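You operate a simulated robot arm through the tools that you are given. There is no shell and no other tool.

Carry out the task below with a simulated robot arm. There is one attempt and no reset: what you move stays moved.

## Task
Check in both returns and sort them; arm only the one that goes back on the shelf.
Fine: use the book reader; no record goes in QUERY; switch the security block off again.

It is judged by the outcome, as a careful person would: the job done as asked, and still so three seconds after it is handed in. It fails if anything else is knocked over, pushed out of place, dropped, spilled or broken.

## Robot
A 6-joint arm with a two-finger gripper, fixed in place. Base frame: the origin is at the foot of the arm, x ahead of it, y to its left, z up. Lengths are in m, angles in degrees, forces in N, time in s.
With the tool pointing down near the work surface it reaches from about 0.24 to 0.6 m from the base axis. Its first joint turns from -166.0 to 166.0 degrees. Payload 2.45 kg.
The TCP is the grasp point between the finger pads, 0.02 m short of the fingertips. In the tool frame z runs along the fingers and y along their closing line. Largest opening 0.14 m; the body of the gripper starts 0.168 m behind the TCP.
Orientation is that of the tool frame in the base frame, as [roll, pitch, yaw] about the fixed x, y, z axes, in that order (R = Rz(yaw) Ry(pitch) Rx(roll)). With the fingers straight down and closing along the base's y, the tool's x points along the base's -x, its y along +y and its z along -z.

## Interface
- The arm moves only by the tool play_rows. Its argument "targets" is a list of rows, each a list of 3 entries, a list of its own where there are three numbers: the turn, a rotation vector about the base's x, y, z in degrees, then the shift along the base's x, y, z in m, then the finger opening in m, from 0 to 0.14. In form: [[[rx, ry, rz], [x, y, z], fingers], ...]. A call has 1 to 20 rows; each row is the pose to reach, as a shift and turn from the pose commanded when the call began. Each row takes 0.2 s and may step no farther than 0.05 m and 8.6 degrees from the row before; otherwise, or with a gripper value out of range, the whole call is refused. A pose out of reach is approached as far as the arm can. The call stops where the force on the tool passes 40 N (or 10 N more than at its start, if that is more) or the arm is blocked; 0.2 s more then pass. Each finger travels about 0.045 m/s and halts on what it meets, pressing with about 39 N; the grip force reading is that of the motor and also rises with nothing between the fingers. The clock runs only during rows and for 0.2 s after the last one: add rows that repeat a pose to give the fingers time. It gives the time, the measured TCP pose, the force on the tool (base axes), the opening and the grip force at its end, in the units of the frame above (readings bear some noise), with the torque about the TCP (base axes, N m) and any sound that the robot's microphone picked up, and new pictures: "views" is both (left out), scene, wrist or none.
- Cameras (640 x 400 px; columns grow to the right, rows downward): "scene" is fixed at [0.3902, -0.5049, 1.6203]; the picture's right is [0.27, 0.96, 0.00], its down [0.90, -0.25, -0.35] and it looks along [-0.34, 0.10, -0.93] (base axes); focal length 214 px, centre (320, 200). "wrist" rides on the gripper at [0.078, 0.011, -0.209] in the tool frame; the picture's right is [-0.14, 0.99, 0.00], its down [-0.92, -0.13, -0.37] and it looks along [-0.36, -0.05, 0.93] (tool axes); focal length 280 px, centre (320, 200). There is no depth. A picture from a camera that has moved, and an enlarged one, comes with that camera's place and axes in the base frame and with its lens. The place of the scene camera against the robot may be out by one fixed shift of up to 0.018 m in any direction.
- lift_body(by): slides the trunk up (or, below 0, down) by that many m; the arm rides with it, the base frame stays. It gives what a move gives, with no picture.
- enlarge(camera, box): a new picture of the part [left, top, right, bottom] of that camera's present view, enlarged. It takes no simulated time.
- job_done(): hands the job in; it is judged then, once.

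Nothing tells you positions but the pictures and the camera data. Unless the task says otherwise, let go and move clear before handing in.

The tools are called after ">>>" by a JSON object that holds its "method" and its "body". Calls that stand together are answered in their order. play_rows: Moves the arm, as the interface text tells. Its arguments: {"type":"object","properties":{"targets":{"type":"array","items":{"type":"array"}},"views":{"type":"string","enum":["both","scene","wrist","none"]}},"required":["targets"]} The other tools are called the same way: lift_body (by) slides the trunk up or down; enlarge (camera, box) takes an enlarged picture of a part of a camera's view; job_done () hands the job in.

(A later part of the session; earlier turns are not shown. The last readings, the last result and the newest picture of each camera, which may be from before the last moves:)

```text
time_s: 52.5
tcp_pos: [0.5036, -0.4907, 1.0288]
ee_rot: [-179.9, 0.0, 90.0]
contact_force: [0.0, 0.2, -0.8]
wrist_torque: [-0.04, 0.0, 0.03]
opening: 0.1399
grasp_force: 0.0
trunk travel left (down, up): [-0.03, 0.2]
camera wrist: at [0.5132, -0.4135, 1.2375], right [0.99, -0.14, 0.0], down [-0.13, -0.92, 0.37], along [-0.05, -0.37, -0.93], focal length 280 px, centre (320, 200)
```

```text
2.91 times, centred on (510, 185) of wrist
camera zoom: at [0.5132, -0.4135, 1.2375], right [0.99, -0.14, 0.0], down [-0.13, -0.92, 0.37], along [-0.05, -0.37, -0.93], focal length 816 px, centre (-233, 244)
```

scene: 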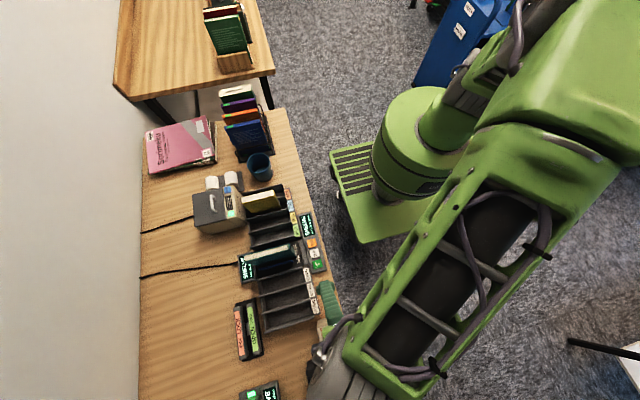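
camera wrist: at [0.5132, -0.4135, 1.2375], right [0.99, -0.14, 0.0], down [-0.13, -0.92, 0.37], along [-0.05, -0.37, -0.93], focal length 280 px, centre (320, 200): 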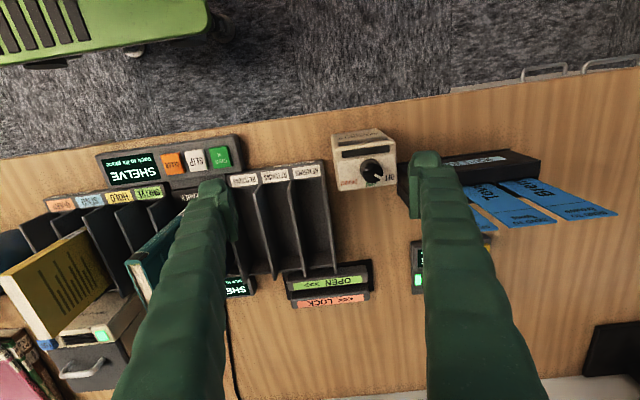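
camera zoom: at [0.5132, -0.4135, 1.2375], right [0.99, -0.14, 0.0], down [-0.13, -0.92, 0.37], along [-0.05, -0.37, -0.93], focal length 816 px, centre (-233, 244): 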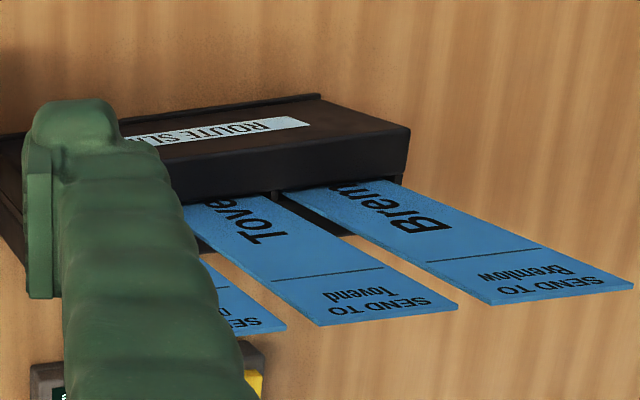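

The block's robot-facing side carries "SECURITY" with a metal strip near its top, and the top face has a dark bar and the OFF/ARM/DISARM knob. I'll look for a security tag on the teal book's spine and covers.

>>> {"method": "enlarge", "body": {"camera": "scene", "box": [250, 235, 330, 285]}}

>>> {"method": "enlarge", "body": {"camera": "wrist", "box": [110, 200, 250, 310]}}

>>> {"method": "enlarge", "body": {"camera": "scene", "box": [215, 80, 285, 160]}}

>>> {"method": "enlarge", "body": {"camera": "scene", "box": [190, 0, 280, 80]}}

```text
8.00 times, centred on (290, 260) of scene
camera zoom: at [0.3902, -0.5049, 1.6203], right [0.27, 0.96, 0.0], down [0.9, -0.25, -0.35], along [-0.34, 0.1, -0.93], focal length 1716 px, centre (560, -280)
```

zoom: 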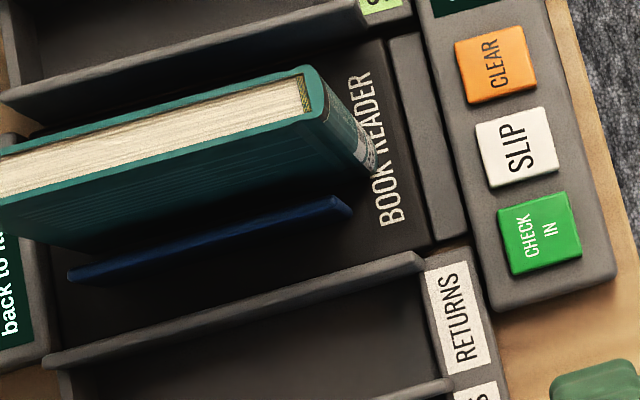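

```text
3.64 times, centred on (180, 255) of wrist
camera zoom: at [0.5132, -0.4135, 1.2375], right [0.99, -0.14, 0.0], down [-0.13, -0.92, 0.37], along [-0.05, -0.37, -0.93], focal length 1020 px, centre (829, 0)
```

zoom: 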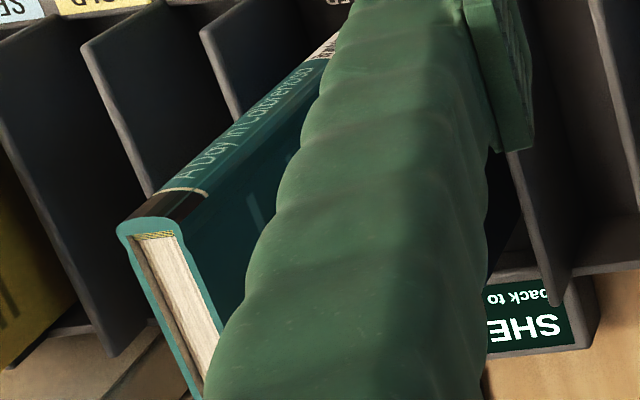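

```text
5.00 times, centred on (250, 120) of scene
camera zoom: at [0.3902, -0.5049, 1.6203], right [0.27, 0.96, 0.0], down [0.9, -0.25, -0.35], along [-0.34, 0.1, -0.93], focal length 1072 px, centre (670, 600)
```

zoom: 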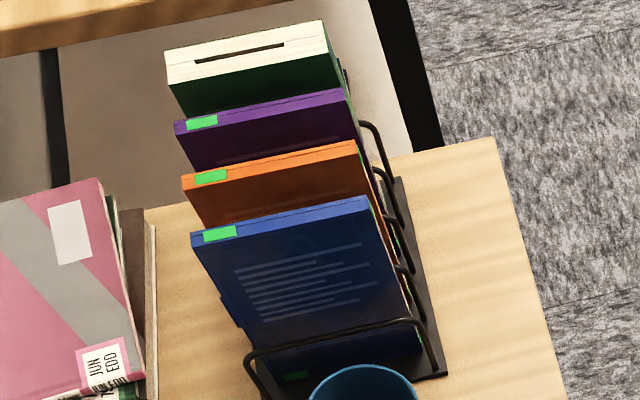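

```text
5.00 times, centred on (235, 40) of scene
camera zoom: at [0.3902, -0.5049, 1.6203], right [0.27, 0.96, 0.0], down [0.9, -0.25, -0.35], along [-0.34, 0.1, -0.93], focal length 1072 px, centre (745, 1000)
```

zoom: 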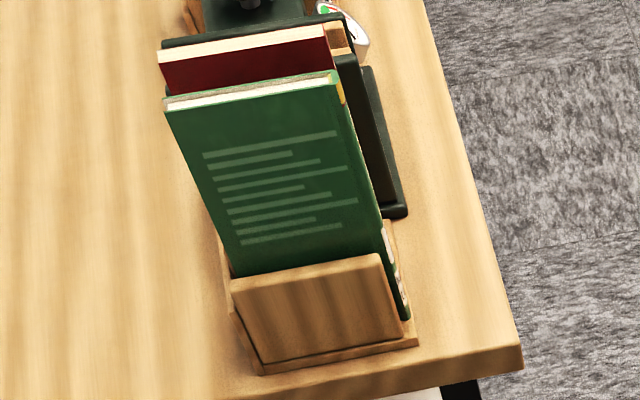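

The spine looks like the tag side and the block's metal strip faces the robot. I'll bring the camera down in front of the block for a close look at the strip and dial.

>>> {"method": "play_rows", "body": {"targets": [[[0, 0, 0], [0.03, 0.03, 0], 0.14], [[0, 0, 0], [0.06, 0.06, 0], 0.14], [[0, 0, 0], [0.06, 0.065, -0.045], 0.14], [[0, 0, 0], [0.06, 0.065, -0.09], 0.14], [[0, 0, 0], [0.06, 0.065, -0.13], 0.14], [[0, 0, 0], [0.06, 0.065, -0.15], 0.14], [[0, 0, 0], [0.06, 0.065, -0.15], 0.14]], "views": "wrist"}}

>>> {"method": "enlarge", "body": {"camera": "wrist", "box": [240, 180, 400, 340]}}

```text
time_s: 54.1
tcp_pos: [0.5592, -0.4262, 0.8793]
ee_rot: [-180.0, -0.1, 90.0]
contact_force: [0.1, -0.4, 0.2]
wrist_torque: [-0.02, 0.02, -0.01]
opening: 0.1402
grasp_force: 0.0
trunk travel left (down, up): [-0.03, 0.2]
camera wrist: at [0.5699, -0.3484, 1.0873], right [0.99, -0.14, 0.0], down [-0.13, -0.92, 0.37], along [-0.05, -0.37, -0.93], focal length 280 px, centre (320, 200)
```

wrist: 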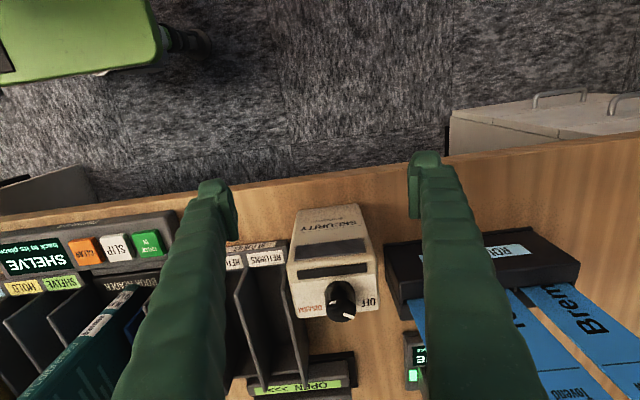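

```text
2.50 times, centred on (320, 260) of wrist
camera zoom: at [0.5699, -0.3484, 1.0873], right [0.99, -0.14, 0.0], down [-0.13, -0.92, 0.37], along [-0.05, -0.37, -0.93], focal length 701 px, centre (320, 50)
```

zoom: 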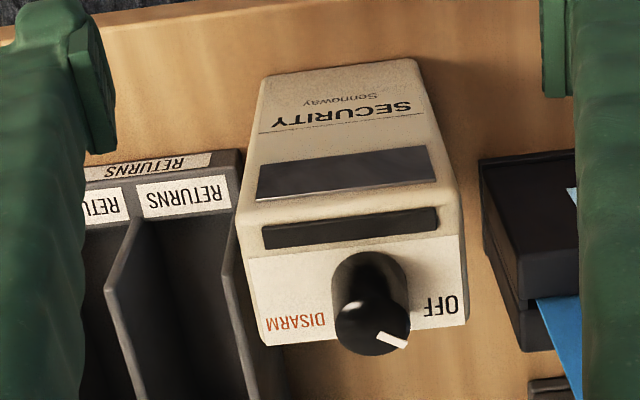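

The block is clear now: a dark metal plate on the robot-facing side (z≈0.84–0.876), an indicator bar and knob on top (knob centre ≈(0.563, -0.5185), top z≈0.905). I'll hover over the knob to align before turning it to ARM.

>>> {"method": "play_rows", "body": {"targets": [[[0, 0, 0], [0, 0, 0.04], 0.12], [[0, 0, 0], [0, 0, 0.08], 0.1], [[0, 0, 0], [0, 0, 0.12], 0.08], [[0, 0, 0], [0.001, -0.03, 0.12], 0.07], [[0, 0, 0], [0.002, -0.06, 0.12], 0.07], [[0, 0, 0], [0.0025, -0.0923, 0.12], 0.07], [[0, 0, 0], [0.0025, -0.0923, 0.11], 0.07], [[0, 0, 0], [0.0025, -0.0923, 0.11], 0.07]], "views": "wrist"}}

>>> {"method": "enlarge", "body": {"camera": "wrist", "box": [270, 110, 370, 210]}}

```text
time_s: 55.9
tcp_pos: [0.5631, -0.5207, 0.9891]
ee_rot: [-180.0, 0.0, 90.0]
contact_force: [-0.3, 0.3, 1.4]
wrist_torque: [-0.04, 0.02, 0.01]
opening: 0.0699
grasp_force: 0.1
trunk travel left (down, up): [-0.03, 0.2]
camera wrist: at [0.5744, -0.4425, 1.1981], right [0.99, -0.14, 0.0], down [-0.13, -0.92, 0.37], along [-0.05, -0.37, -0.93], focal length 280 px, centre (320, 200)
```

wrist: 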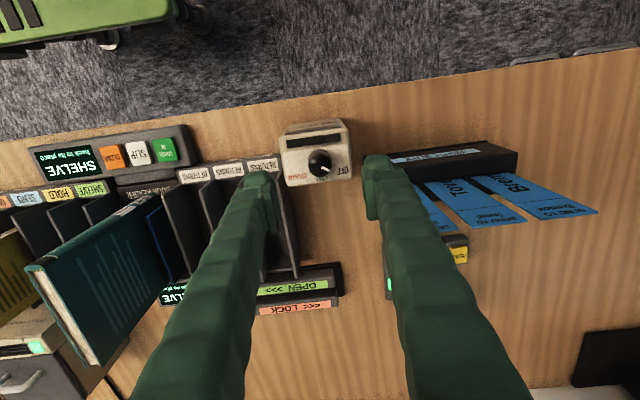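

```text
4.00 times, centred on (320, 160) of wrist
camera zoom: at [0.5744, -0.4425, 1.1981], right [0.99, -0.14, 0.0], down [-0.13, -0.92, 0.37], along [-0.05, -0.37, -0.93], focal length 1122 px, centre (320, 360)
```

zoom: 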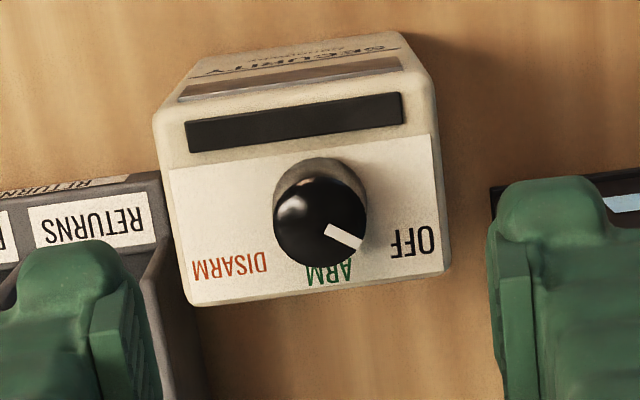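

The knob is centred in x and about 2 mm toward +y. I'll shift, come down so the pads straddle the knob (tips just above the panel), and close gently.

>>> {"method": "play_rows", "body": {"targets": [[[0, 0, 0], [0, 0.002, -0.03], 0.07], [[0, 0, 0], [0, 0.002, -0.06], 0.065], [[0, 0, 0], [0, 0.002, -0.075], 0.06], [[0, 0, 0], [0, 0.002, -0.083], 0.06], [[0, 0, 0], [0, 0.002, -0.083], 0.055]], "views": "wrist"}}

>>> {"method": "enlarge", "body": {"camera": "wrist", "box": [250, 120, 390, 240]}}

```text
time_s: 57.1
tcp_pos: [0.5634, -0.5173, 0.9041]
ee_rot: [179.9, 0.0, 90.0]
contact_force: [-0.3, 0.3, 0.4]
wrist_torque: [-0.02, 0.0, 0.01]
opening: 0.0551
grasp_force: 0.0
trunk travel left (down, up): [-0.03, 0.2]
camera wrist: at [0.5741, -0.4389, 1.1132], right [0.99, -0.14, 0.0], down [-0.13, -0.92, 0.37], along [-0.05, -0.37, -0.93], focal length 280 px, centre (320, 200)
```

wrist: 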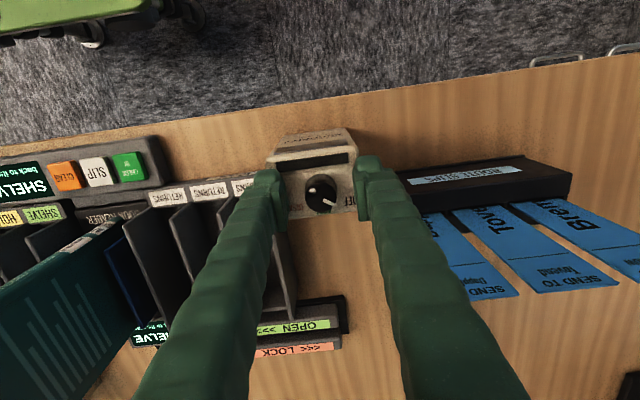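

```text
3.33 times, centred on (320, 180) of wrist
camera zoom: at [0.5741, -0.4389, 1.1132], right [0.99, -0.14, 0.0], down [-0.13, -0.92, 0.37], along [-0.05, -0.37, -0.93], focal length 935 px, centre (320, 267)
```

zoom: 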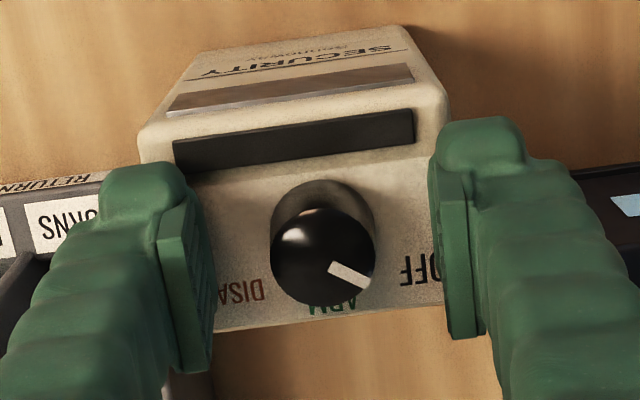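

The knob sits centred between the pads. Closing on it now.

>>> {"method": "play_rows", "body": {"targets": [[[0, 0, 0], [0, 0, 0], 0.045], [[0, 0, 0], [0, 0, 0], 0.035], [[0, 0, 0], [0, 0, 0], 0.025], [[0, 0, 0], [0, 0, 0], 0.015], [[0, 0, 0], [0, 0, 0], 0.015]], "views": "wrist"}}

>>> {"method": "enlarge", "body": {"camera": "wrist", "box": [250, 120, 390, 240]}}

```text
time_s: 58.3
tcp_pos: [0.5652, -0.5161, 0.9058]
ee_rot: [179.9, 0.2, 89.9]
contact_force: [2.9, -1.5, 5.2]
wrist_torque: [-0.05, 0.04, 0.02]
opening: 0.0251
grasp_force: 37.3
trunk travel left (down, up): [-0.03, 0.2]
camera wrist: at [0.5744, -0.4387, 1.1137], right [0.99, -0.14, 0.0], down [-0.13, -0.92, 0.37], along [-0.05, -0.37, -0.93], focal length 280 px, centre (320, 200)
```

wrist: 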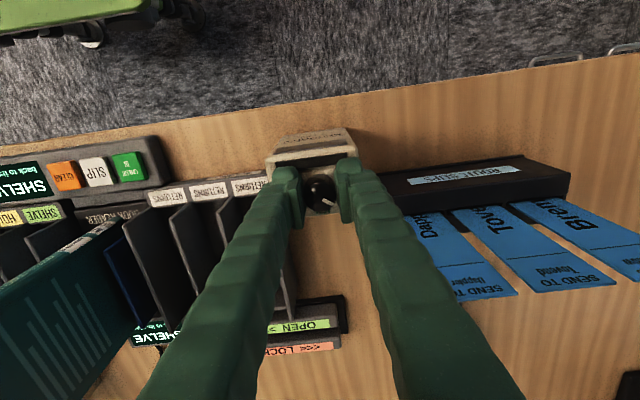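

```text
3.33 times, centred on (320, 180) of wrist
camera zoom: at [0.5744, -0.4387, 1.1137], right [0.99, -0.14, 0.0], down [-0.13, -0.92, 0.37], along [-0.05, -0.37, -0.93], focal length 935 px, centre (320, 267)
```

zoom: 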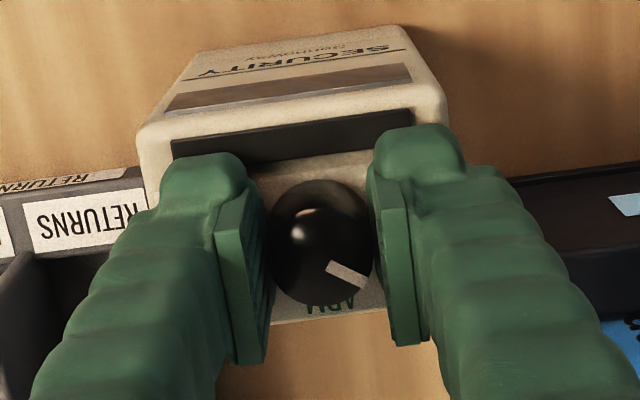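

Gripped the knob (0.025). Turning it clockwise (from above) toward ARM, about 50°.

>>> {"method": "play_rows", "body": {"targets": [[[0, 0, -8], [0, 0, 0.0005], 0.015], [[0, 0, -16], [0, 0, 0.0005], 0.015], [[0, 0, -24], [0, 0, 0.0005], 0.015], [[0, 0, -32], [0, 0, 0.0005], 0.015], [[0, 0, -40], [0, 0, 0.0005], 0.015], [[0, 0, -48], [0, 0, 0.0005], 0.015], [[0, 0, -48], [0, 0, 0.0005], 0.015]], "views": "wrist"}}

>>> {"method": "enlarge", "body": {"camera": "wrist", "box": [250, 120, 390, 240]}}

```text
time_s: 59.9
tcp_pos: [0.5637, -0.5155, 0.905]
ee_rot: [-180.0, 0.0, 41.9]
contact_force: [6.5, -5.6, -3.2]
wrist_torque: [-0.03, -0.09, -0.02]
opening: 0.0249
grasp_force: 44.7
trunk travel left (down, up): [-0.03, 0.2]
camera wrist: at [0.6297, -0.4732, 1.1139], right [0.56, -0.83, 0.0], down [-0.77, -0.52, 0.37], along [-0.31, -0.21, -0.93], focal length 280 px, centre (320, 200)
```

wrist: 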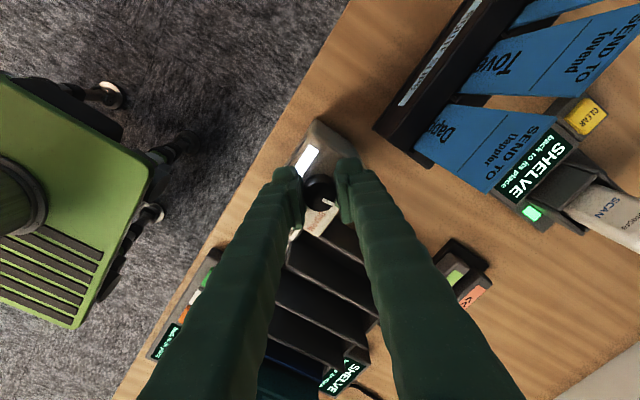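

```text
3.33 times, centred on (320, 180) of wrist
camera zoom: at [0.6297, -0.4732, 1.1139], right [0.56, -0.83, 0.0], down [-0.77, -0.52, 0.37], along [-0.31, -0.21, -0.93], focal length 935 px, centre (320, 267)
```

zoom: 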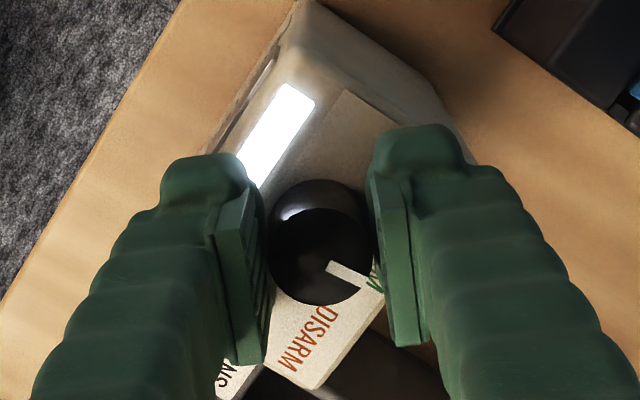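

The indicator bar lit up. I'll release, lift and check that the pointer is on ARM.

>>> {"method": "play_rows", "body": {"targets": [[[0, 0, -2], [0, 0, 0], 0.015], [[0, 0, -2], [0, 0, 0], 0.03], [[0, 0, -2], [0, 0, 0], 0.045], [[0, 0, -2], [0, 0, 0], 0.055], [[0, 0, -2], [0, 0, 0.0], 0.06], [[0, 0, -2], [0, 0, 0.03], 0.07], [[0, 0, -2], [0, 0, 0.07], 0.08], [[0, 0, -2], [0, 0, 0.11], 0.1], [[0, 0, -2], [0, 0, 0.11], 0.1]], "views": "wrist"}}

>>> {"method": "enlarge", "body": {"camera": "wrist", "box": [270, 100, 370, 200]}}

>>> {"method": "enlarge", "body": {"camera": "scene", "box": [220, 180, 360, 380]}}

```text
time_s: 61.9
tcp_pos: [0.5648, -0.5156, 1.0159]
ee_rot: [-179.9, 0.0, 40.0]
contact_force: [0.5, -0.8, -0.6]
wrist_torque: [0.0, -0.03, 0.02]
opening: 0.1001
grasp_force: 0.0
trunk travel left (down, up): [-0.03, 0.2]
camera wrist: at [0.6315, -0.4743, 1.2248], right [0.53, -0.85, 0.0], down [-0.79, -0.49, 0.37], along [-0.31, -0.2, -0.93], focal length 280 px, centre (320, 200)
```

wrist: 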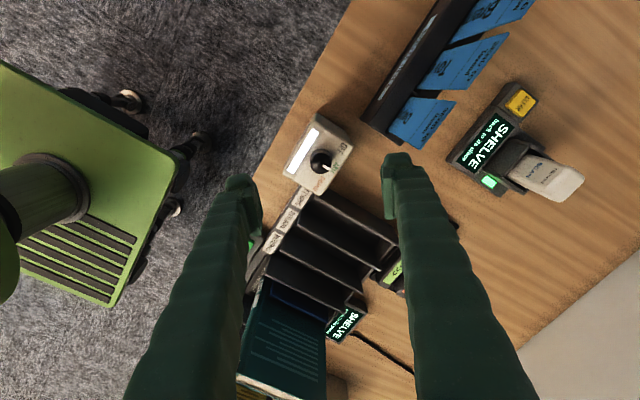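

```text
4.00 times, centred on (320, 150) of wrist
camera zoom: at [0.6315, -0.4743, 1.2248], right [0.53, -0.85, 0.0], down [-0.79, -0.49, 0.37], along [-0.31, -0.2, -0.93], focal length 1122 px, centre (320, 400)
```

zoom: 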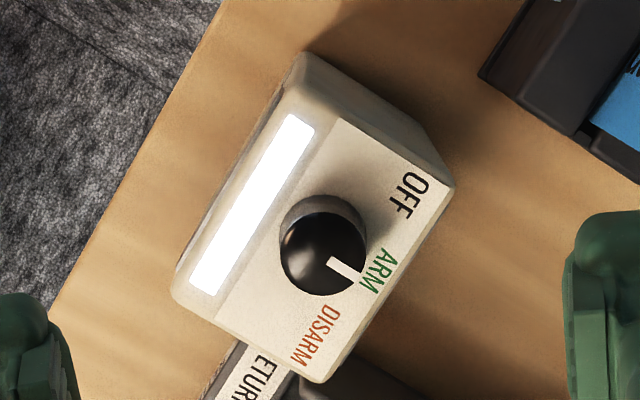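

```text
2.00 times, centred on (290, 280) of scene
camera zoom: at [0.3902, -0.5049, 1.6203], right [0.27, 0.96, 0.0], down [0.9, -0.25, -0.35], along [-0.34, 0.1, -0.93], focal length 429 px, centre (380, 40)
```

zoom: 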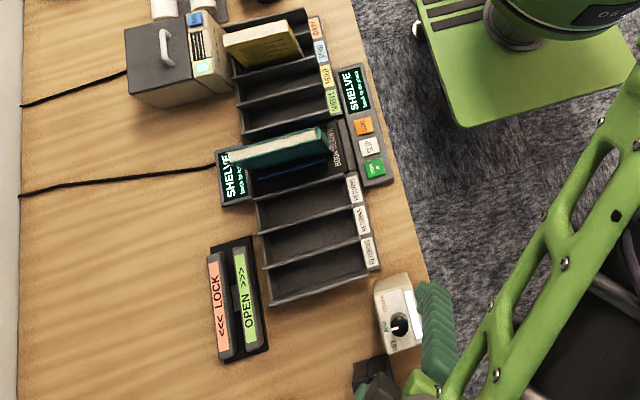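

The pointer appears to be at ARM with the bar lit white. I'll zoom in further to be sure it isn't between positions.

>>> {"method": "enlarge", "body": {"camera": "wrist", "box": [300, 135, 345, 180]}}

>>> {"method": "enlarge", "body": {"camera": "scene", "box": [305, 310, 350, 360]}}

```text
8.89 times, centred on (322, 158) of wrist
camera zoom: at [0.6315, -0.4743, 1.2248], right [0.53, -0.85, 0.0], down [-0.79, -0.49, 0.37], along [-0.31, -0.2, -0.93], focal length 2492 px, centre (298, 578)
```

zoom: 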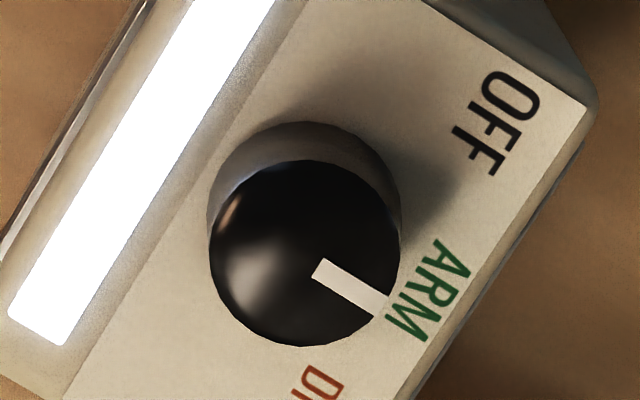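

```text
8.00 times, centred on (328, 335) of scene
camera zoom: at [0.3902, -0.5049, 1.6203], right [0.27, 0.96, 0.0], down [0.9, -0.25, -0.35], along [-0.34, 0.1, -0.93], focal length 1716 px, centre (260, -880)
```

zoom: 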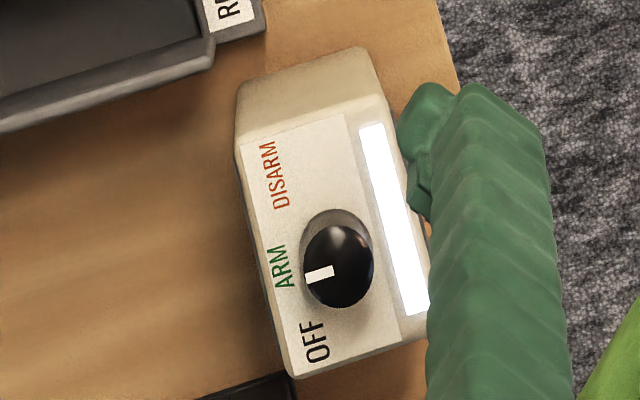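

The pointer is squarely on ARM and the bar is lit. Before picking up the teal book I'll test, empty-handed and high up, whether the wrist can turn far enough to present the spine to the plate.

>>> {"method": "play_rows", "body": {"targets": [[[0, 0, -8.125], [0, 0.005, 0.03], 0.1], [[0, 0, -16.25], [0, 0.01, 0.06], 0.1], [[0, 0, -24.375], [0, 0.02, 0.09], 0.08], [[0, 0, -32.5], [0, 0.03, 0.1], 0.06], [[0, 0, -40.625], [0, 0.04, 0.1], 0.05], [[0, 0, -48.75], [0, 0.05, 0.1], 0.05], [[0, 0, -56.875], [0, 0.06, 0.1], 0.05], [[0, 0, -65], [0, 0.07, 0.1], 0.05], [[0, 0, -73.125], [0, 0.08, 0.1], 0.05], [[0, 0, -81.25], [0, 0.09, 0.1], 0.05], [[0, 0, -89.375], [0, 0.1, 0.1], 0.05], [[0, 0, -97.5], [0, 0.1, 0.1], 0.05], [[0, 0, -105.625], [0, 0.1, 0.1], 0.05], [[0, 0, -113.75], [0, 0.1, 0.1], 0.05], [[0, 0, -121.875], [0, 0.1, 0.1], 0.05], [[0, 0, -130], [0, 0.1, 0.1], 0.05], [[0, 0, -130], [0, 0.1, 0.1], 0.05]], "views": "both"}}

```text
time_s: 65.5
tcp_pos: [0.3927, -0.4085, 0.9713]
ee_rot: [-163.2, -3.7, -81.2]
contact_force: [-0.5, -0.6, 0.0]
wrist_torque: [-0.04, 0.01, -0.02]
opening: 0.0499
grasp_force: 0.1
out of reach, approached as far as the arm can: row 10, 11, 12, 13, 14, 15, 16, 17
trunk travel left (down, up): [-0.03, 0.2]
camera wrist: at [0.3349, -0.486, 1.1727], right [-0.96, -0.03, -0.29], down [-0.13, 0.93, 0.33], along [0.27, 0.35, -0.9], focal length 280 px, centre (320, 200)
```

scene: 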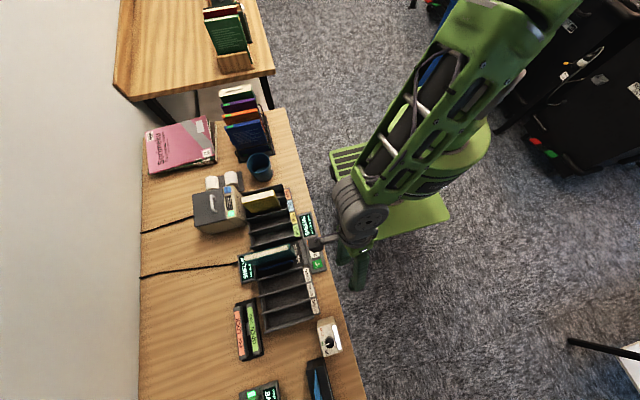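
wrist: 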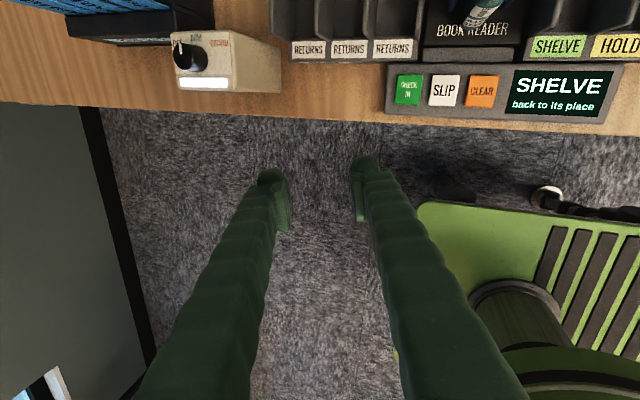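

The wrist reached a limit beyond yaw ≈ -35°, so the arm drifted, but nothing was touched. I'll retrace that turn in a short segment and check.

>>> {"method": "play_rows", "body": {"targets": [[[0, 0, 8.125], [0, 0, 0], 0.05], [[0, 0, 16.25], [0, 0, 0], 0.05], [[0, 0, 24.375], [0, 0, 0], 0.05], [[0, 0, 32.5], [0, 0, 0], 0.05]], "views": "none"}}

```text
time_s: 66.5
tcp_pos: [0.3945, -0.4124, 0.9645]
ee_rot: [-163.3, -3.6, -48.4]
contact_force: [-0.3, 0.2, 0.0]
wrist_torque: [-0.03, 0.01, -0.01]
opening: 0.0498
grasp_force: 0.1
trunk travel left (down, up): [-0.03, 0.2]
```

The frame reset to the reached (tilted) pose. I'll turn back toward yaw 0 while rising, then remove the tilt.

>>> {"method": "play_rows", "body": {"targets": [[[0, 0, 8], [0, 0, 0.015], 0.05], [[0, 0, 16], [0, 0, 0.03], 0.05], [[0, 0, 24], [0, 0, 0.045], 0.05], [[0, 0, 32], [0, 0, 0.06], 0.05], [[0, 0, 40], [0, 0, 0.075], 0.05], [[0, 0, 48], [0, 0, 0.09], 0.05]], "views": "none"}}

```text
time_s: 67.9
tcp_pos: [0.3951, -0.4138, 1.0519]
ee_rot: [-163.3, -3.6, -0.4]
contact_force: [0.0, -0.1, 0.2]
wrist_torque: [-0.03, -0.02, 0.05]
opening: 0.05
grasp_force: 0.0
trunk travel left (down, up): [-0.03, 0.2]
```

>>> {"method": "play_rows", "body": {"targets": [[[-5.6, 1.2, -0.1], [0, 0, 0.01], 0.05], [[-11.1, 2.4, -0.2], [0, 0, 0.02], 0.05], [[-16.7, 3.6, -0.2], [0, 0, 0.03], 0.05], [[-16.7, 3.6, -0.2], [0, 0, 0.03], 0.05]], "views": "none"}}

```text
time_s: 68.9
tcp_pos: [0.3963, -0.4124, 1.0812]
ee_rot: [179.9, -0.1, -0.2]
contact_force: [-0.9, 1.3, 0.2]
wrist_torque: [-0.05, 0.0, 0.0]
opening: 0.0497
grasp_force: 0.0
trunk travel left (down, up): [-0.03, 0.2]
```

The tool is upright again. Now I'll test the turn the other way, toward yaw 270°, in place and still high.

>>> {"method": "play_rows", "body": {"targets": [[[0, 0, 8.5], [0, 0, 0.005], 0.05], [[0, 0, 17], [0, 0, 0.01], 0.05], [[0, 0, 25.5], [0, 0, 0.015], 0.05], [[0, 0, 34], [0, 0, 0.02], 0.05], [[0, 0, 42.5], [0, 0, 0.025], 0.05], [[0, 0, 51], [0, 0, 0.03], 0.05], [[0, 0, 59.5], [0, 0, 0.03], 0.05], [[0, 0, 68], [0, 0, 0.03], 0.05], [[0, 0, 76.5], [0, 0, 0.03], 0.05], [[0, 0, 85], [0, 0, 0.03], 0.05], [[0, 0, 93.5], [0, 0, 0.03], 0.05], [[0, 0, 102], [0, 0, 0.03], 0.05], [[0, 0, 110.5], [0, 0, 0.03], 0.05], [[0, 0, 119], [0, 0, 0.03], 0.05], [[0, 0, 127.5], [0, 0, 0.03], 0.05], [[0, 0, 136], [0, 0, 0.03], 0.05], [[0, 0, 144.5], [0, 0, 0.03], 0.05], [[0, 0, 153], [0, 0, 0.03], 0.05], [[0, 0, 161.5], [0, 0, 0.03], 0.05], [[0, 0, 170], [0, 0, 0.03], 0.05]], "views": "none"}}

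```text
time_s: 73.1
tcp_pos: [0.3953, -0.4131, 1.1118]
ee_rot: [180.0, -0.1, 169.9]
contact_force: [0.0, 0.2, 0.0]
wrist_torque: [0.0, -0.02, 0.03]
opening: 0.05
grasp_force: 0.1
trunk travel left (down, up): [-0.03, 0.2]
```

>>> {"method": "play_rows", "body": {"targets": [[[0, 0, 8.4], [0.02, 0, 0], 0.05], [[0, 0, 16.8], [0.04, 0, 0], 0.05], [[0, 0, 25.2], [0.06, 0, 0], 0.05], [[0, 0, 33.6], [0.08, 0, 0], 0.05], [[0, 0, 42], [0.1, 0, 0], 0.05], [[0, 0, 50.4], [0.12, 0, 0], 0.05]], "views": "none"}}

```text
time_s: 74.5
tcp_pos: [0.5156, -0.4132, 1.1104]
ee_rot: [-179.9, -0.1, -139.7]
contact_force: [0.0, -1.5, 0.5]
wrist_torque: [-0.02, -0.02, -0.03]
opening: 0.0502
grasp_force: 0.1
trunk travel left (down, up): [-0.03, 0.2]
```

>>> {"method": "play_rows", "body": {"targets": [[[0, 0, 8.4], [0.015, 0, 0], 0.05], [[0, 0, 16.8], [0.03, 0, 0], 0.05], [[0, 0, 25.2], [0.045, 0, 0], 0.05], [[0, 0, 33.6], [0.045, 0, 0], 0.05], [[0, 0, 42], [0.045, 0, 0], 0.05], [[0, 0, 49.7], [0.045, 0, 0], 0.05]], "views": "none"}}

```text
time_s: 75.9
tcp_pos: [0.5595, -0.4141, 1.1123]
ee_rot: [-180.0, -0.1, -90.0]
contact_force: [-0.8, 0.2, -0.6]
wrist_torque: [-0.01, 0.0, 0.01]
opening: 0.0498
grasp_force: 0.1
trunk travel left (down, up): [-0.03, 0.2]
```

Yaw 270° (-90°) is reachable here. I'll test the lower height too, in front of the plate, while the hand is empty.

>>> {"method": "play_rows", "body": {"targets": [[[0, 0, 0], [0, 0, -0.04], 0.05], [[0, 0, 0], [0, 0, -0.08], 0.05], [[0, 0, 0], [0, 0, -0.12], 0.05], [[0, 0, 0], [0, 0, -0.16], 0.05], [[0, 0, 0], [0, 0, -0.18], 0.05], [[0, 0, 0], [0, 0, -0.18], 0.05]], "views": "both"}}

```text
time_s: 77.3
tcp_pos: [0.5586, -0.4138, 0.93]
ee_rot: [-179.9, -0.1, -90.0]
contact_force: [0.7, -0.1, 0.3]
wrist_torque: [-0.01, 0.03, -0.02]
opening: 0.05
grasp_force: 0.0
trunk travel left (down, up): [-0.03, 0.2]
camera wrist: at [0.5479, -0.4923, 1.1402], right [-0.99, 0.14, 0.0], down [0.13, 0.92, 0.37], along [0.05, 0.36, -0.93], focal length 280 px, centre (320, 200)
```

scene: 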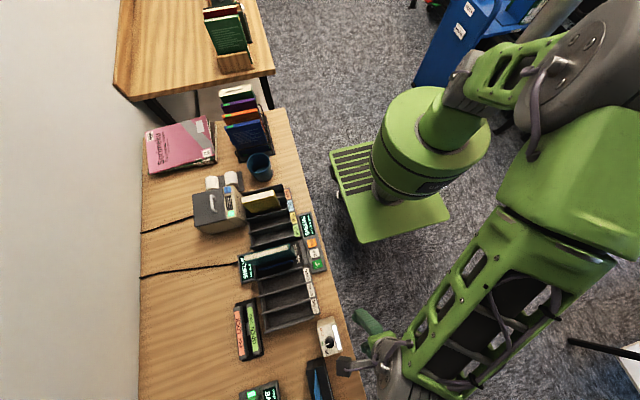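
wrist: 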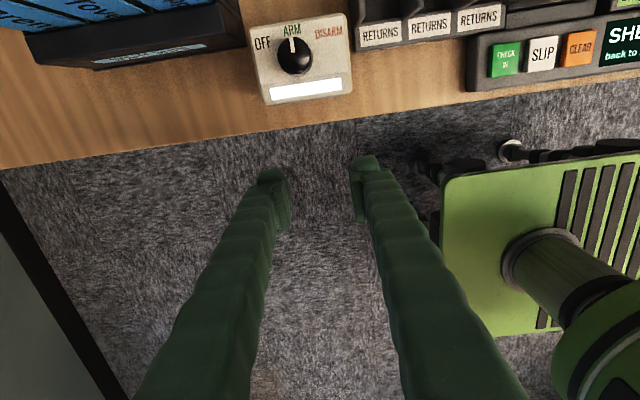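

The pose in front of the plate is fully reachable and the pointer is clearly on ARM. Now I'll go back up and over to the teal book, turning back to yaw 90.

>>> {"method": "play_rows", "body": {"targets": [[[0, 0, 0], [0, 0, 0.04], 0.05], [[0, 0, 0], [0, 0, 0.08], 0.05], [[0, 0, -8.5], [0, 0, 0.12], 0.05], [[0, 0, -17], [0, 0, 0.15], 0.05], [[0, 0, -25.5], [0, 0, 0.17], 0.05], [[0, 0, -34], [-0.018, -0.014, 0.17], 0.05], [[0, 0, -42.5], [-0.036, -0.028, 0.17], 0.05], [[0, 0, -51], [-0.054, -0.042, 0.17], 0.05], [[0, 0, -59.5], [-0.072, -0.056, 0.17], 0.05], [[0, 0, -68], [-0.09, -0.07, 0.17], 0.05], [[0, 0, -76.5], [-0.108, -0.084, 0.17], 0.05], [[0, 0, -85], [-0.126, -0.098, 0.17], 0.05], [[0, 0, -93.5], [-0.144, -0.112, 0.17], 0.05], [[0, 0, -102], [-0.162, -0.126, 0.17], 0.05], [[0, 0, -110.5], [-0.18, -0.14, 0.17], 0.05], [[0, 0, -119], [-0.198, -0.154, 0.17], 0.05], [[0, 0, -127.5], [-0.216, -0.168, 0.17], 0.05], [[0, 0, -136], [-0.234, -0.182, 0.17], 0.05], [[0, 0, -144.5], [-0.252, -0.196, 0.17], 0.05], [[0, 0, -153], [-0.265, -0.207, 0.17], 0.05]], "views": "none"}}

```text
time_s: 81.5
tcp_pos: [0.2947, -0.6206, 1.1015]
ee_rot: [180.0, -0.1, 116.8]
contact_force: [-0.4, -0.6, 0.0]
wrist_torque: [-0.03, -0.02, -0.01]
opening: 0.0498
grasp_force: 0.1
trunk travel left (down, up): [-0.03, 0.2]
```

>>> {"method": "play_rows", "body": {"targets": [[[0, 0, -8], [-0.005, -0.003, -0.01], 0.05], [[0, 0, -16], [-0.01, -0.006, -0.02], 0.05], [[0, 0, -24], [-0.0137, -0.0084, -0.03], 0.05], [[0, 0, -26.9], [-0.0137, -0.0084, -0.035], 0.05], [[0, 0, -26.9], [-0.0137, -0.0084, -0.035], 0.05]], "views": "wrist"}}

>>> {"method": "enlarge", "body": {"camera": "wrist", "box": [250, 40, 390, 240]}}

```text
time_s: 82.7
tcp_pos: [0.2804, -0.6283, 1.0675]
ee_rot: [180.0, -0.1, 89.9]
contact_force: [-0.6, -0.1, -0.4]
wrist_torque: [0.0, -0.02, 0.0]
opening: 0.05
grasp_force: 0.1
trunk travel left (down, up): [-0.03, 0.2]
camera wrist: at [0.2921, -0.5518, 1.2763], right [0.99, -0.14, 0.0], down [-0.13, -0.92, 0.37], along [-0.05, -0.36, -0.93], focal length 280 px, centre (320, 200)
```

wrist: 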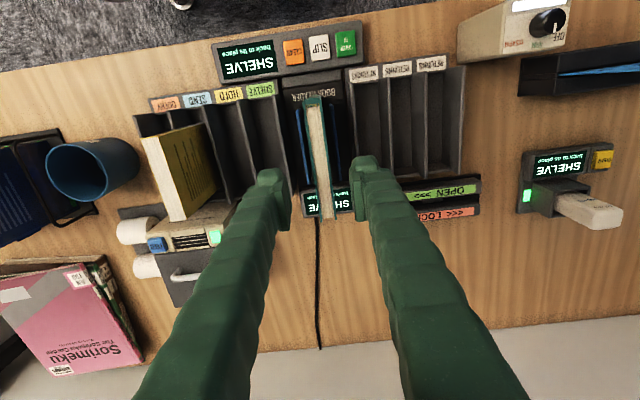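

```text
2.00 times, centred on (320, 140) of wrist
camera zoom: at [0.2921, -0.5518, 1.2763], right [0.99, -0.14, 0.0], down [-0.13, -0.92, 0.37], along [-0.05, -0.36, -0.93], focal length 561 px, centre (320, 320)
```

zoom: 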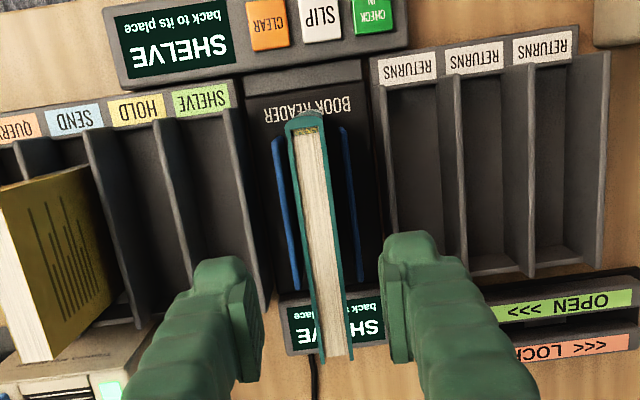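

The teal book is where I left it, lined up. I'll go down, grip, and lift it well clear.

>>> {"method": "play_rows", "body": {"targets": [[[0, 0, 0], [0, 0, -0.04], 0.048], [[0, 0, 0], [0, 0, -0.08], 0.046], [[0, 0, 0], [0, 0, -0.115], 0.046], [[0, 0, 0], [0, 0, -0.1365], 0.046], [[0, 0, 0], [0, 0, -0.1365], 0.03], [[0, 0, 0], [0, 0, -0.1365], 0.02], [[0, 0, 0], [0, 0, -0.1365], 0.01], [[0, 0, 0], [0, 0, -0.1365], 0.008], [[0, 0, 0], [0, 0, -0.1365], 0.008]], "views": "wrist"}}

```text
time_s: 84.7
tcp_pos: [0.2823, -0.6279, 0.9293]
ee_rot: [-180.0, -0.1, 90.0]
contact_force: [0.4, -0.2, -0.3]
wrist_torque: [-0.07, 0.02, 0.01]
opening: 0.0192
grasp_force: 39.3
trunk travel left (down, up): [-0.03, 0.2]
camera wrist: at [0.2933, -0.5514, 1.1383], right [0.99, -0.14, 0.0], down [-0.13, -0.92, 0.37], along [-0.05, -0.36, -0.93], focal length 280 px, centre (320, 200)
```

wrist: 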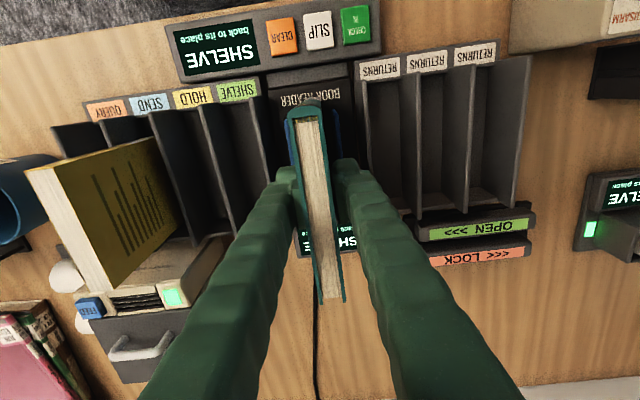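

Gripped. I'll lift it high, then carry it toward the front of the block while turning the spine round to face the plate.

>>> {"method": "play_rows", "body": {"targets": [[[0, 0, 0], [0, 0, 0.03], 0.008], [[0, 0, 0], [0, 0, 0.07], 0.008], [[0, 0, 0], [0, 0, 0.11], 0.008], [[0, 0, 0], [0, 0, 0.15], 0.008], [[0, 0, 0], [0, 0, 0.19], 0.008], [[0, 0, 8.4], [0.0186, 0.0172, 0.19], 0.008], [[0, 0, 16.8], [0.0372, 0.0344, 0.19], 0.008], [[0, 0, 25.2], [0.0558, 0.0516, 0.19], 0.008], [[0, 0, 33.6], [0.0744, 0.0688, 0.19], 0.008], [[0, 0, 42], [0.093, 0.086, 0.19], 0.008], [[0, 0, 50.4], [0.1116, 0.1032, 0.19], 0.008], [[0, 0, 58.8], [0.1302, 0.1204, 0.19], 0.008], [[0, 0, 67.2], [0.1488, 0.1376, 0.19], 0.008], [[0, 0, 75.6], [0.1674, 0.1548, 0.19], 0.008], [[0, 0, 84], [0.186, 0.172, 0.19], 0.008], [[0, 0, 92.4], [0.2046, 0.1892, 0.19], 0.008], [[0, 0, 100.8], [0.2232, 0.2064, 0.19], 0.008], [[0, 0, 109.2], [0.2418, 0.2236, 0.19], 0.008], [[0, 0, 117.6], [0.2604, 0.2408, 0.19], 0.008], [[0, 0, 126], [0.279, 0.258, 0.19], 0.008]], "views": "both"}}

```text
time_s: 88.9
tcp_pos: [0.5618, -0.371, 1.1199]
ee_rot: [-180.0, -0.1, -143.9]
contact_force: [0.3, 0.9, -3.3]
wrist_torque: [-0.02, -0.01, 0.01]
opening: 0.0189
grasp_force: 38.8
trunk travel left (down, up): [-0.03, 0.2]
camera wrist: at [0.4924, -0.4089, 1.3283], right [-0.47, 0.88, 0.0], down [0.82, 0.44, 0.37], along [0.32, 0.17, -0.93], focal length 280 px, centre (320, 200)
```

scene: 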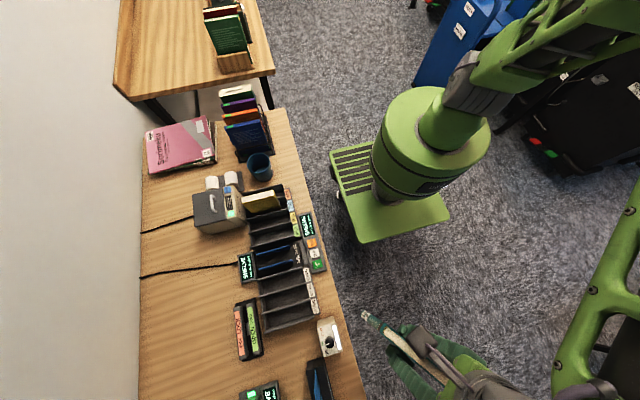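
wrist: 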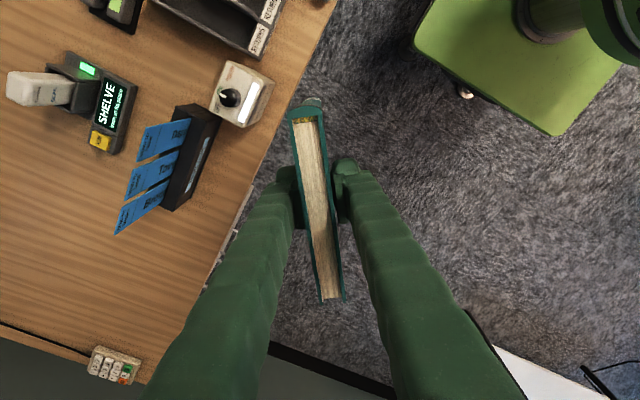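

The book is held firmly near the block. I'll finish the turn so the spine faces the plate squarely.

>>> {"method": "play_rows", "body": {"targets": [[[0, 0, 8], [0, 0, 0], 0.008], [[0, 0, 16], [0, 0, 0], 0.008], [[0, 0, 24], [0, 0, 0], 0.008], [[0, 0, 32], [0, 0, 0], 0.008], [[0, 0, 40], [0, 0, 0], 0.008], [[0, 0, 48], [0, 0, 0], 0.008], [[0, 0, 53.9], [0, 0, 0], 0.008], [[0, 0, 53.9], [0, 0, 0], 0.008]], "views": "both"}}

>>> {"method": "enlarge", "body": {"camera": "scene", "box": [290, 290, 440, 400]}}

```text
time_s: 90.7
tcp_pos: [0.5614, -0.3703, 1.1193]
ee_rot: [-180.0, -0.1, -90.0]
contact_force: [-0.1, 0.4, -3.2]
wrist_torque: [0.02, 0.0, 0.03]
opening: 0.019
grasp_force: 39.1
trunk travel left (down, up): [-0.03, 0.2]
camera wrist: at [0.5508, -0.449, 1.3286], right [-0.99, 0.14, 0.0], down [0.13, 0.92, 0.37], along [0.05, 0.36, -0.93], focal length 280 px, centre (320, 200)
```

scene: 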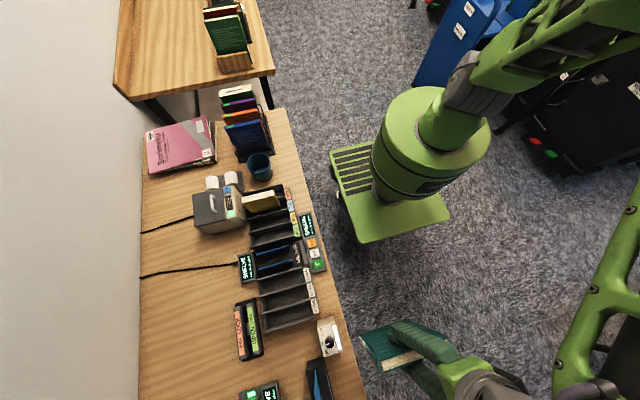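
wrist: 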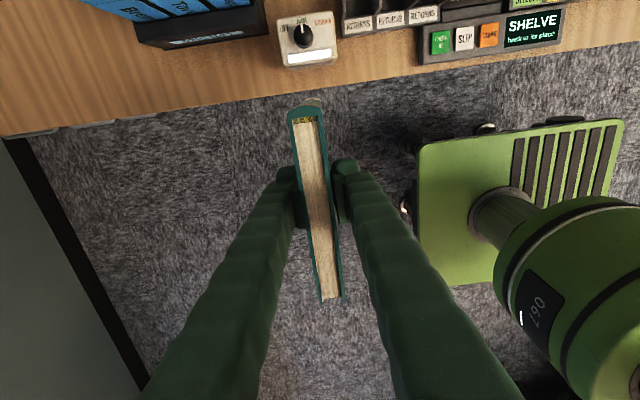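

```text
3.64 times, centred on (365, 345) of scene
camera zoom: at [0.3902, -0.5049, 1.6203], right [0.27, 0.96, 0.0], down [0.9, -0.25, -0.35], along [-0.34, 0.1, -0.93], focal length 780 px, centre (156, -327)
```

zoom: 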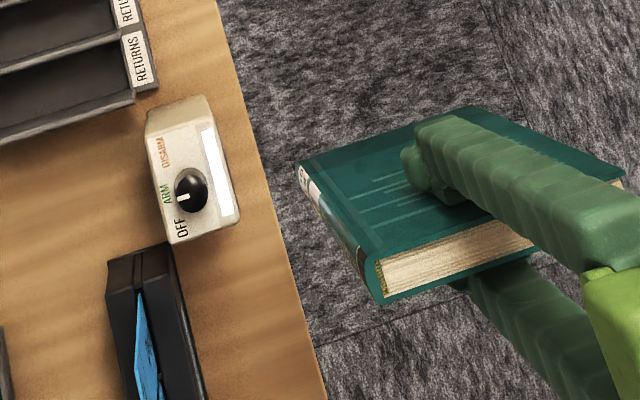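

The spine now faces the block's plate. I'll lower to z≈0.935 in front of the desk edge, then approach the plate slowly.

>>> {"method": "play_rows", "body": {"targets": [[[0, 0, 0], [0, 0, -0.04], 0.008], [[0, 0, 0], [0, 0, -0.08], 0.008], [[0, 0, 0], [0, 0, -0.12], 0.008], [[0, 0, 0], [0, 0, -0.16], 0.008], [[0, 0, 0], [0, 0, -0.183], 0.008], [[0, 0, 0], [0, -0.01, -0.183], 0.008], [[0, 0, 0], [0, -0.02, -0.183], 0.008], [[0, 0, 0], [0, -0.03, -0.183], 0.008], [[0, 0, 0], [0, -0.03, -0.183], 0.008]], "views": "both"}}

>>> {"method": "enlarge", "body": {"camera": "scene", "box": [290, 290, 440, 400]}}

>>> {"method": "enlarge", "body": {"camera": "wrist", "box": [240, 20, 400, 140]}}

```text
time_s: 92.7
tcp_pos: [0.5597, -0.4015, 0.9368]
ee_rot: [-180.0, -0.1, -90.1]
contact_force: [-0.2, -0.5, -3.1]
wrist_torque: [0.03, -0.02, 0.0]
opening: 0.0192
grasp_force: 39.1
trunk travel left (down, up): [-0.03, 0.2]
camera wrist: at [0.5497, -0.4793, 1.1457], right [-0.99, 0.14, 0.0], down [0.13, 0.92, 0.37], along [0.05, 0.36, -0.93], focal length 280 px, centre (320, 200)
```

scene: 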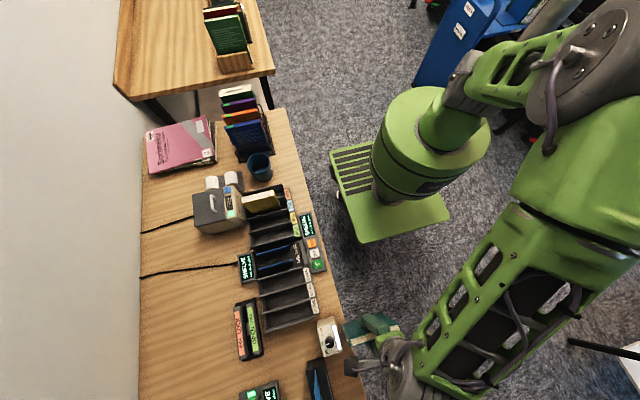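
wrist: 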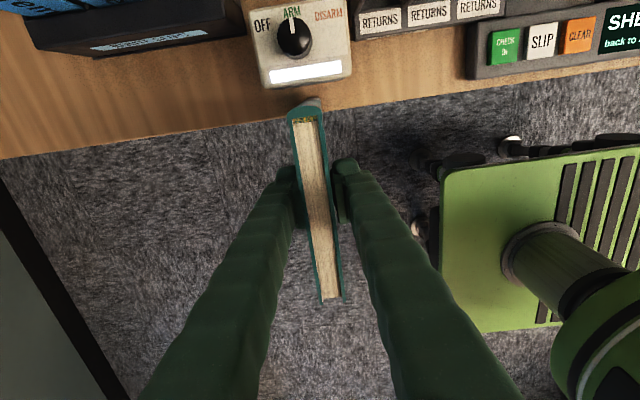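

```text
3.64 times, centred on (365, 345) of scene
camera zoom: at [0.3902, -0.5049, 1.6203], right [0.27, 0.96, 0.0], down [0.9, -0.25, -0.35], along [-0.34, 0.1, -0.93], focal length 780 px, centre (156, -327)
```

zoom: 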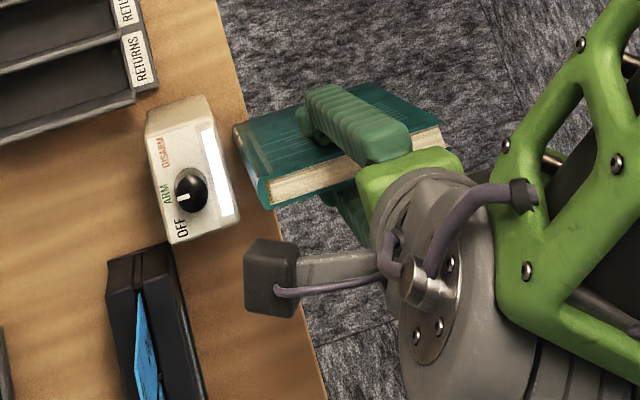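

```text
3.33 times, centred on (320, 80) of wrist
camera zoom: at [0.5497, -0.4793, 1.1457], right [-0.99, 0.14, 0.0], down [0.13, 0.92, 0.37], along [0.05, 0.36, -0.93], focal length 935 px, centre (320, 600)
```

zoom: 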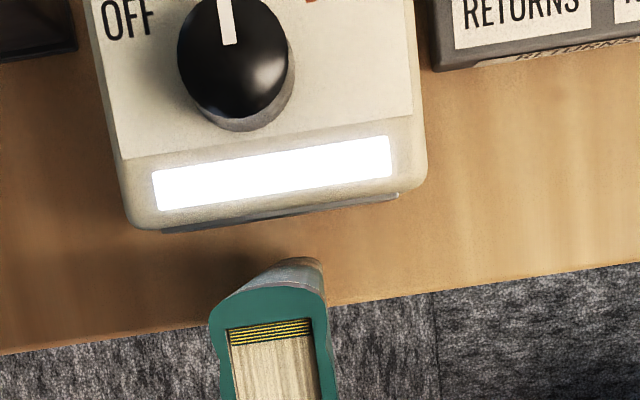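

The spine is about 1.5–2 cm from the plate. I'll approach in small steps, listening and watching the force so the block isn't pushed.

>>> {"method": "play_rows", "body": {"targets": [[[0, 0, 0], [0, -0.003, 0], 0.008], [[0, 0, 0], [0, -0.006, 0], 0.008], [[0, 0, 0], [0, -0.009, 0], 0.008], [[0, 0, 0], [0, -0.012, 0], 0.008]], "views": "wrist"}}

>>> {"method": "enlarge", "body": {"camera": "wrist", "box": [240, 20, 400, 140]}}

```text
time_s: 93.7
tcp_pos: [0.5609, -0.4118, 0.938]
ee_rot: [-179.9, -0.1, -90.2]
contact_force: [-1.0, -0.3, -2.9]
wrist_torque: [0.0, 0.0, 0.04]
opening: 0.0192
grasp_force: 38.6
trunk travel left (down, up): [-0.03, 0.2]
camera wrist: at [0.5496, -0.4912, 1.1458], right [-0.99, 0.14, 0.0], down [0.13, 0.92, 0.37], along [0.05, 0.36, -0.93], focal length 280 px, centre (320, 200)
```

wrist: 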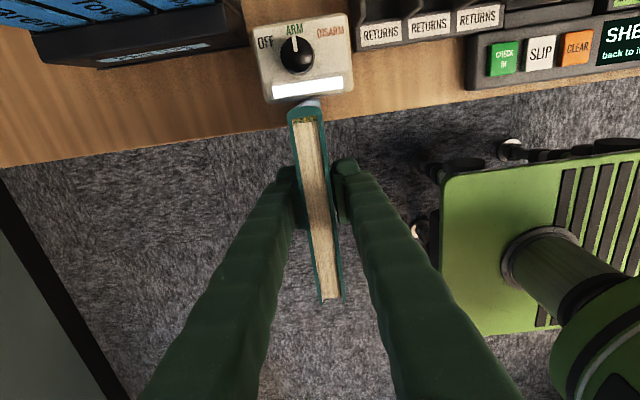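

```text
3.33 times, centred on (320, 80) of wrist
camera zoom: at [0.5496, -0.4912, 1.1458], right [-0.99, 0.14, 0.0], down [0.13, 0.92, 0.37], along [0.05, 0.36, -0.93], focal length 935 px, centre (320, 600)
```

zoom: 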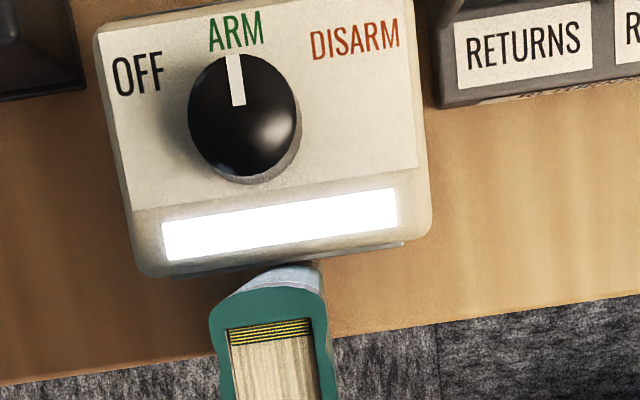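

Pointer on ARM confirmed. A few more millimetres to touch.

>>> {"method": "play_rows", "body": {"targets": [[[0, 0, 0], [0, -0.002, 0], 0.008], [[0, 0, 0], [0, -0.004, 0], 0.008]], "views": "none"}}

```text
time_s: 94.3
tcp_pos: [0.5603, -0.4146, 0.937]
ee_rot: [179.9, 0.0, -90.1]
contact_force: [1.3, 11.9, -1.2]
wrist_torque: [0.55, -0.08, 0.15]
opening: 0.0187
grasp_force: 39.5
trunk travel left (down, up): [-0.03, 0.2]
```

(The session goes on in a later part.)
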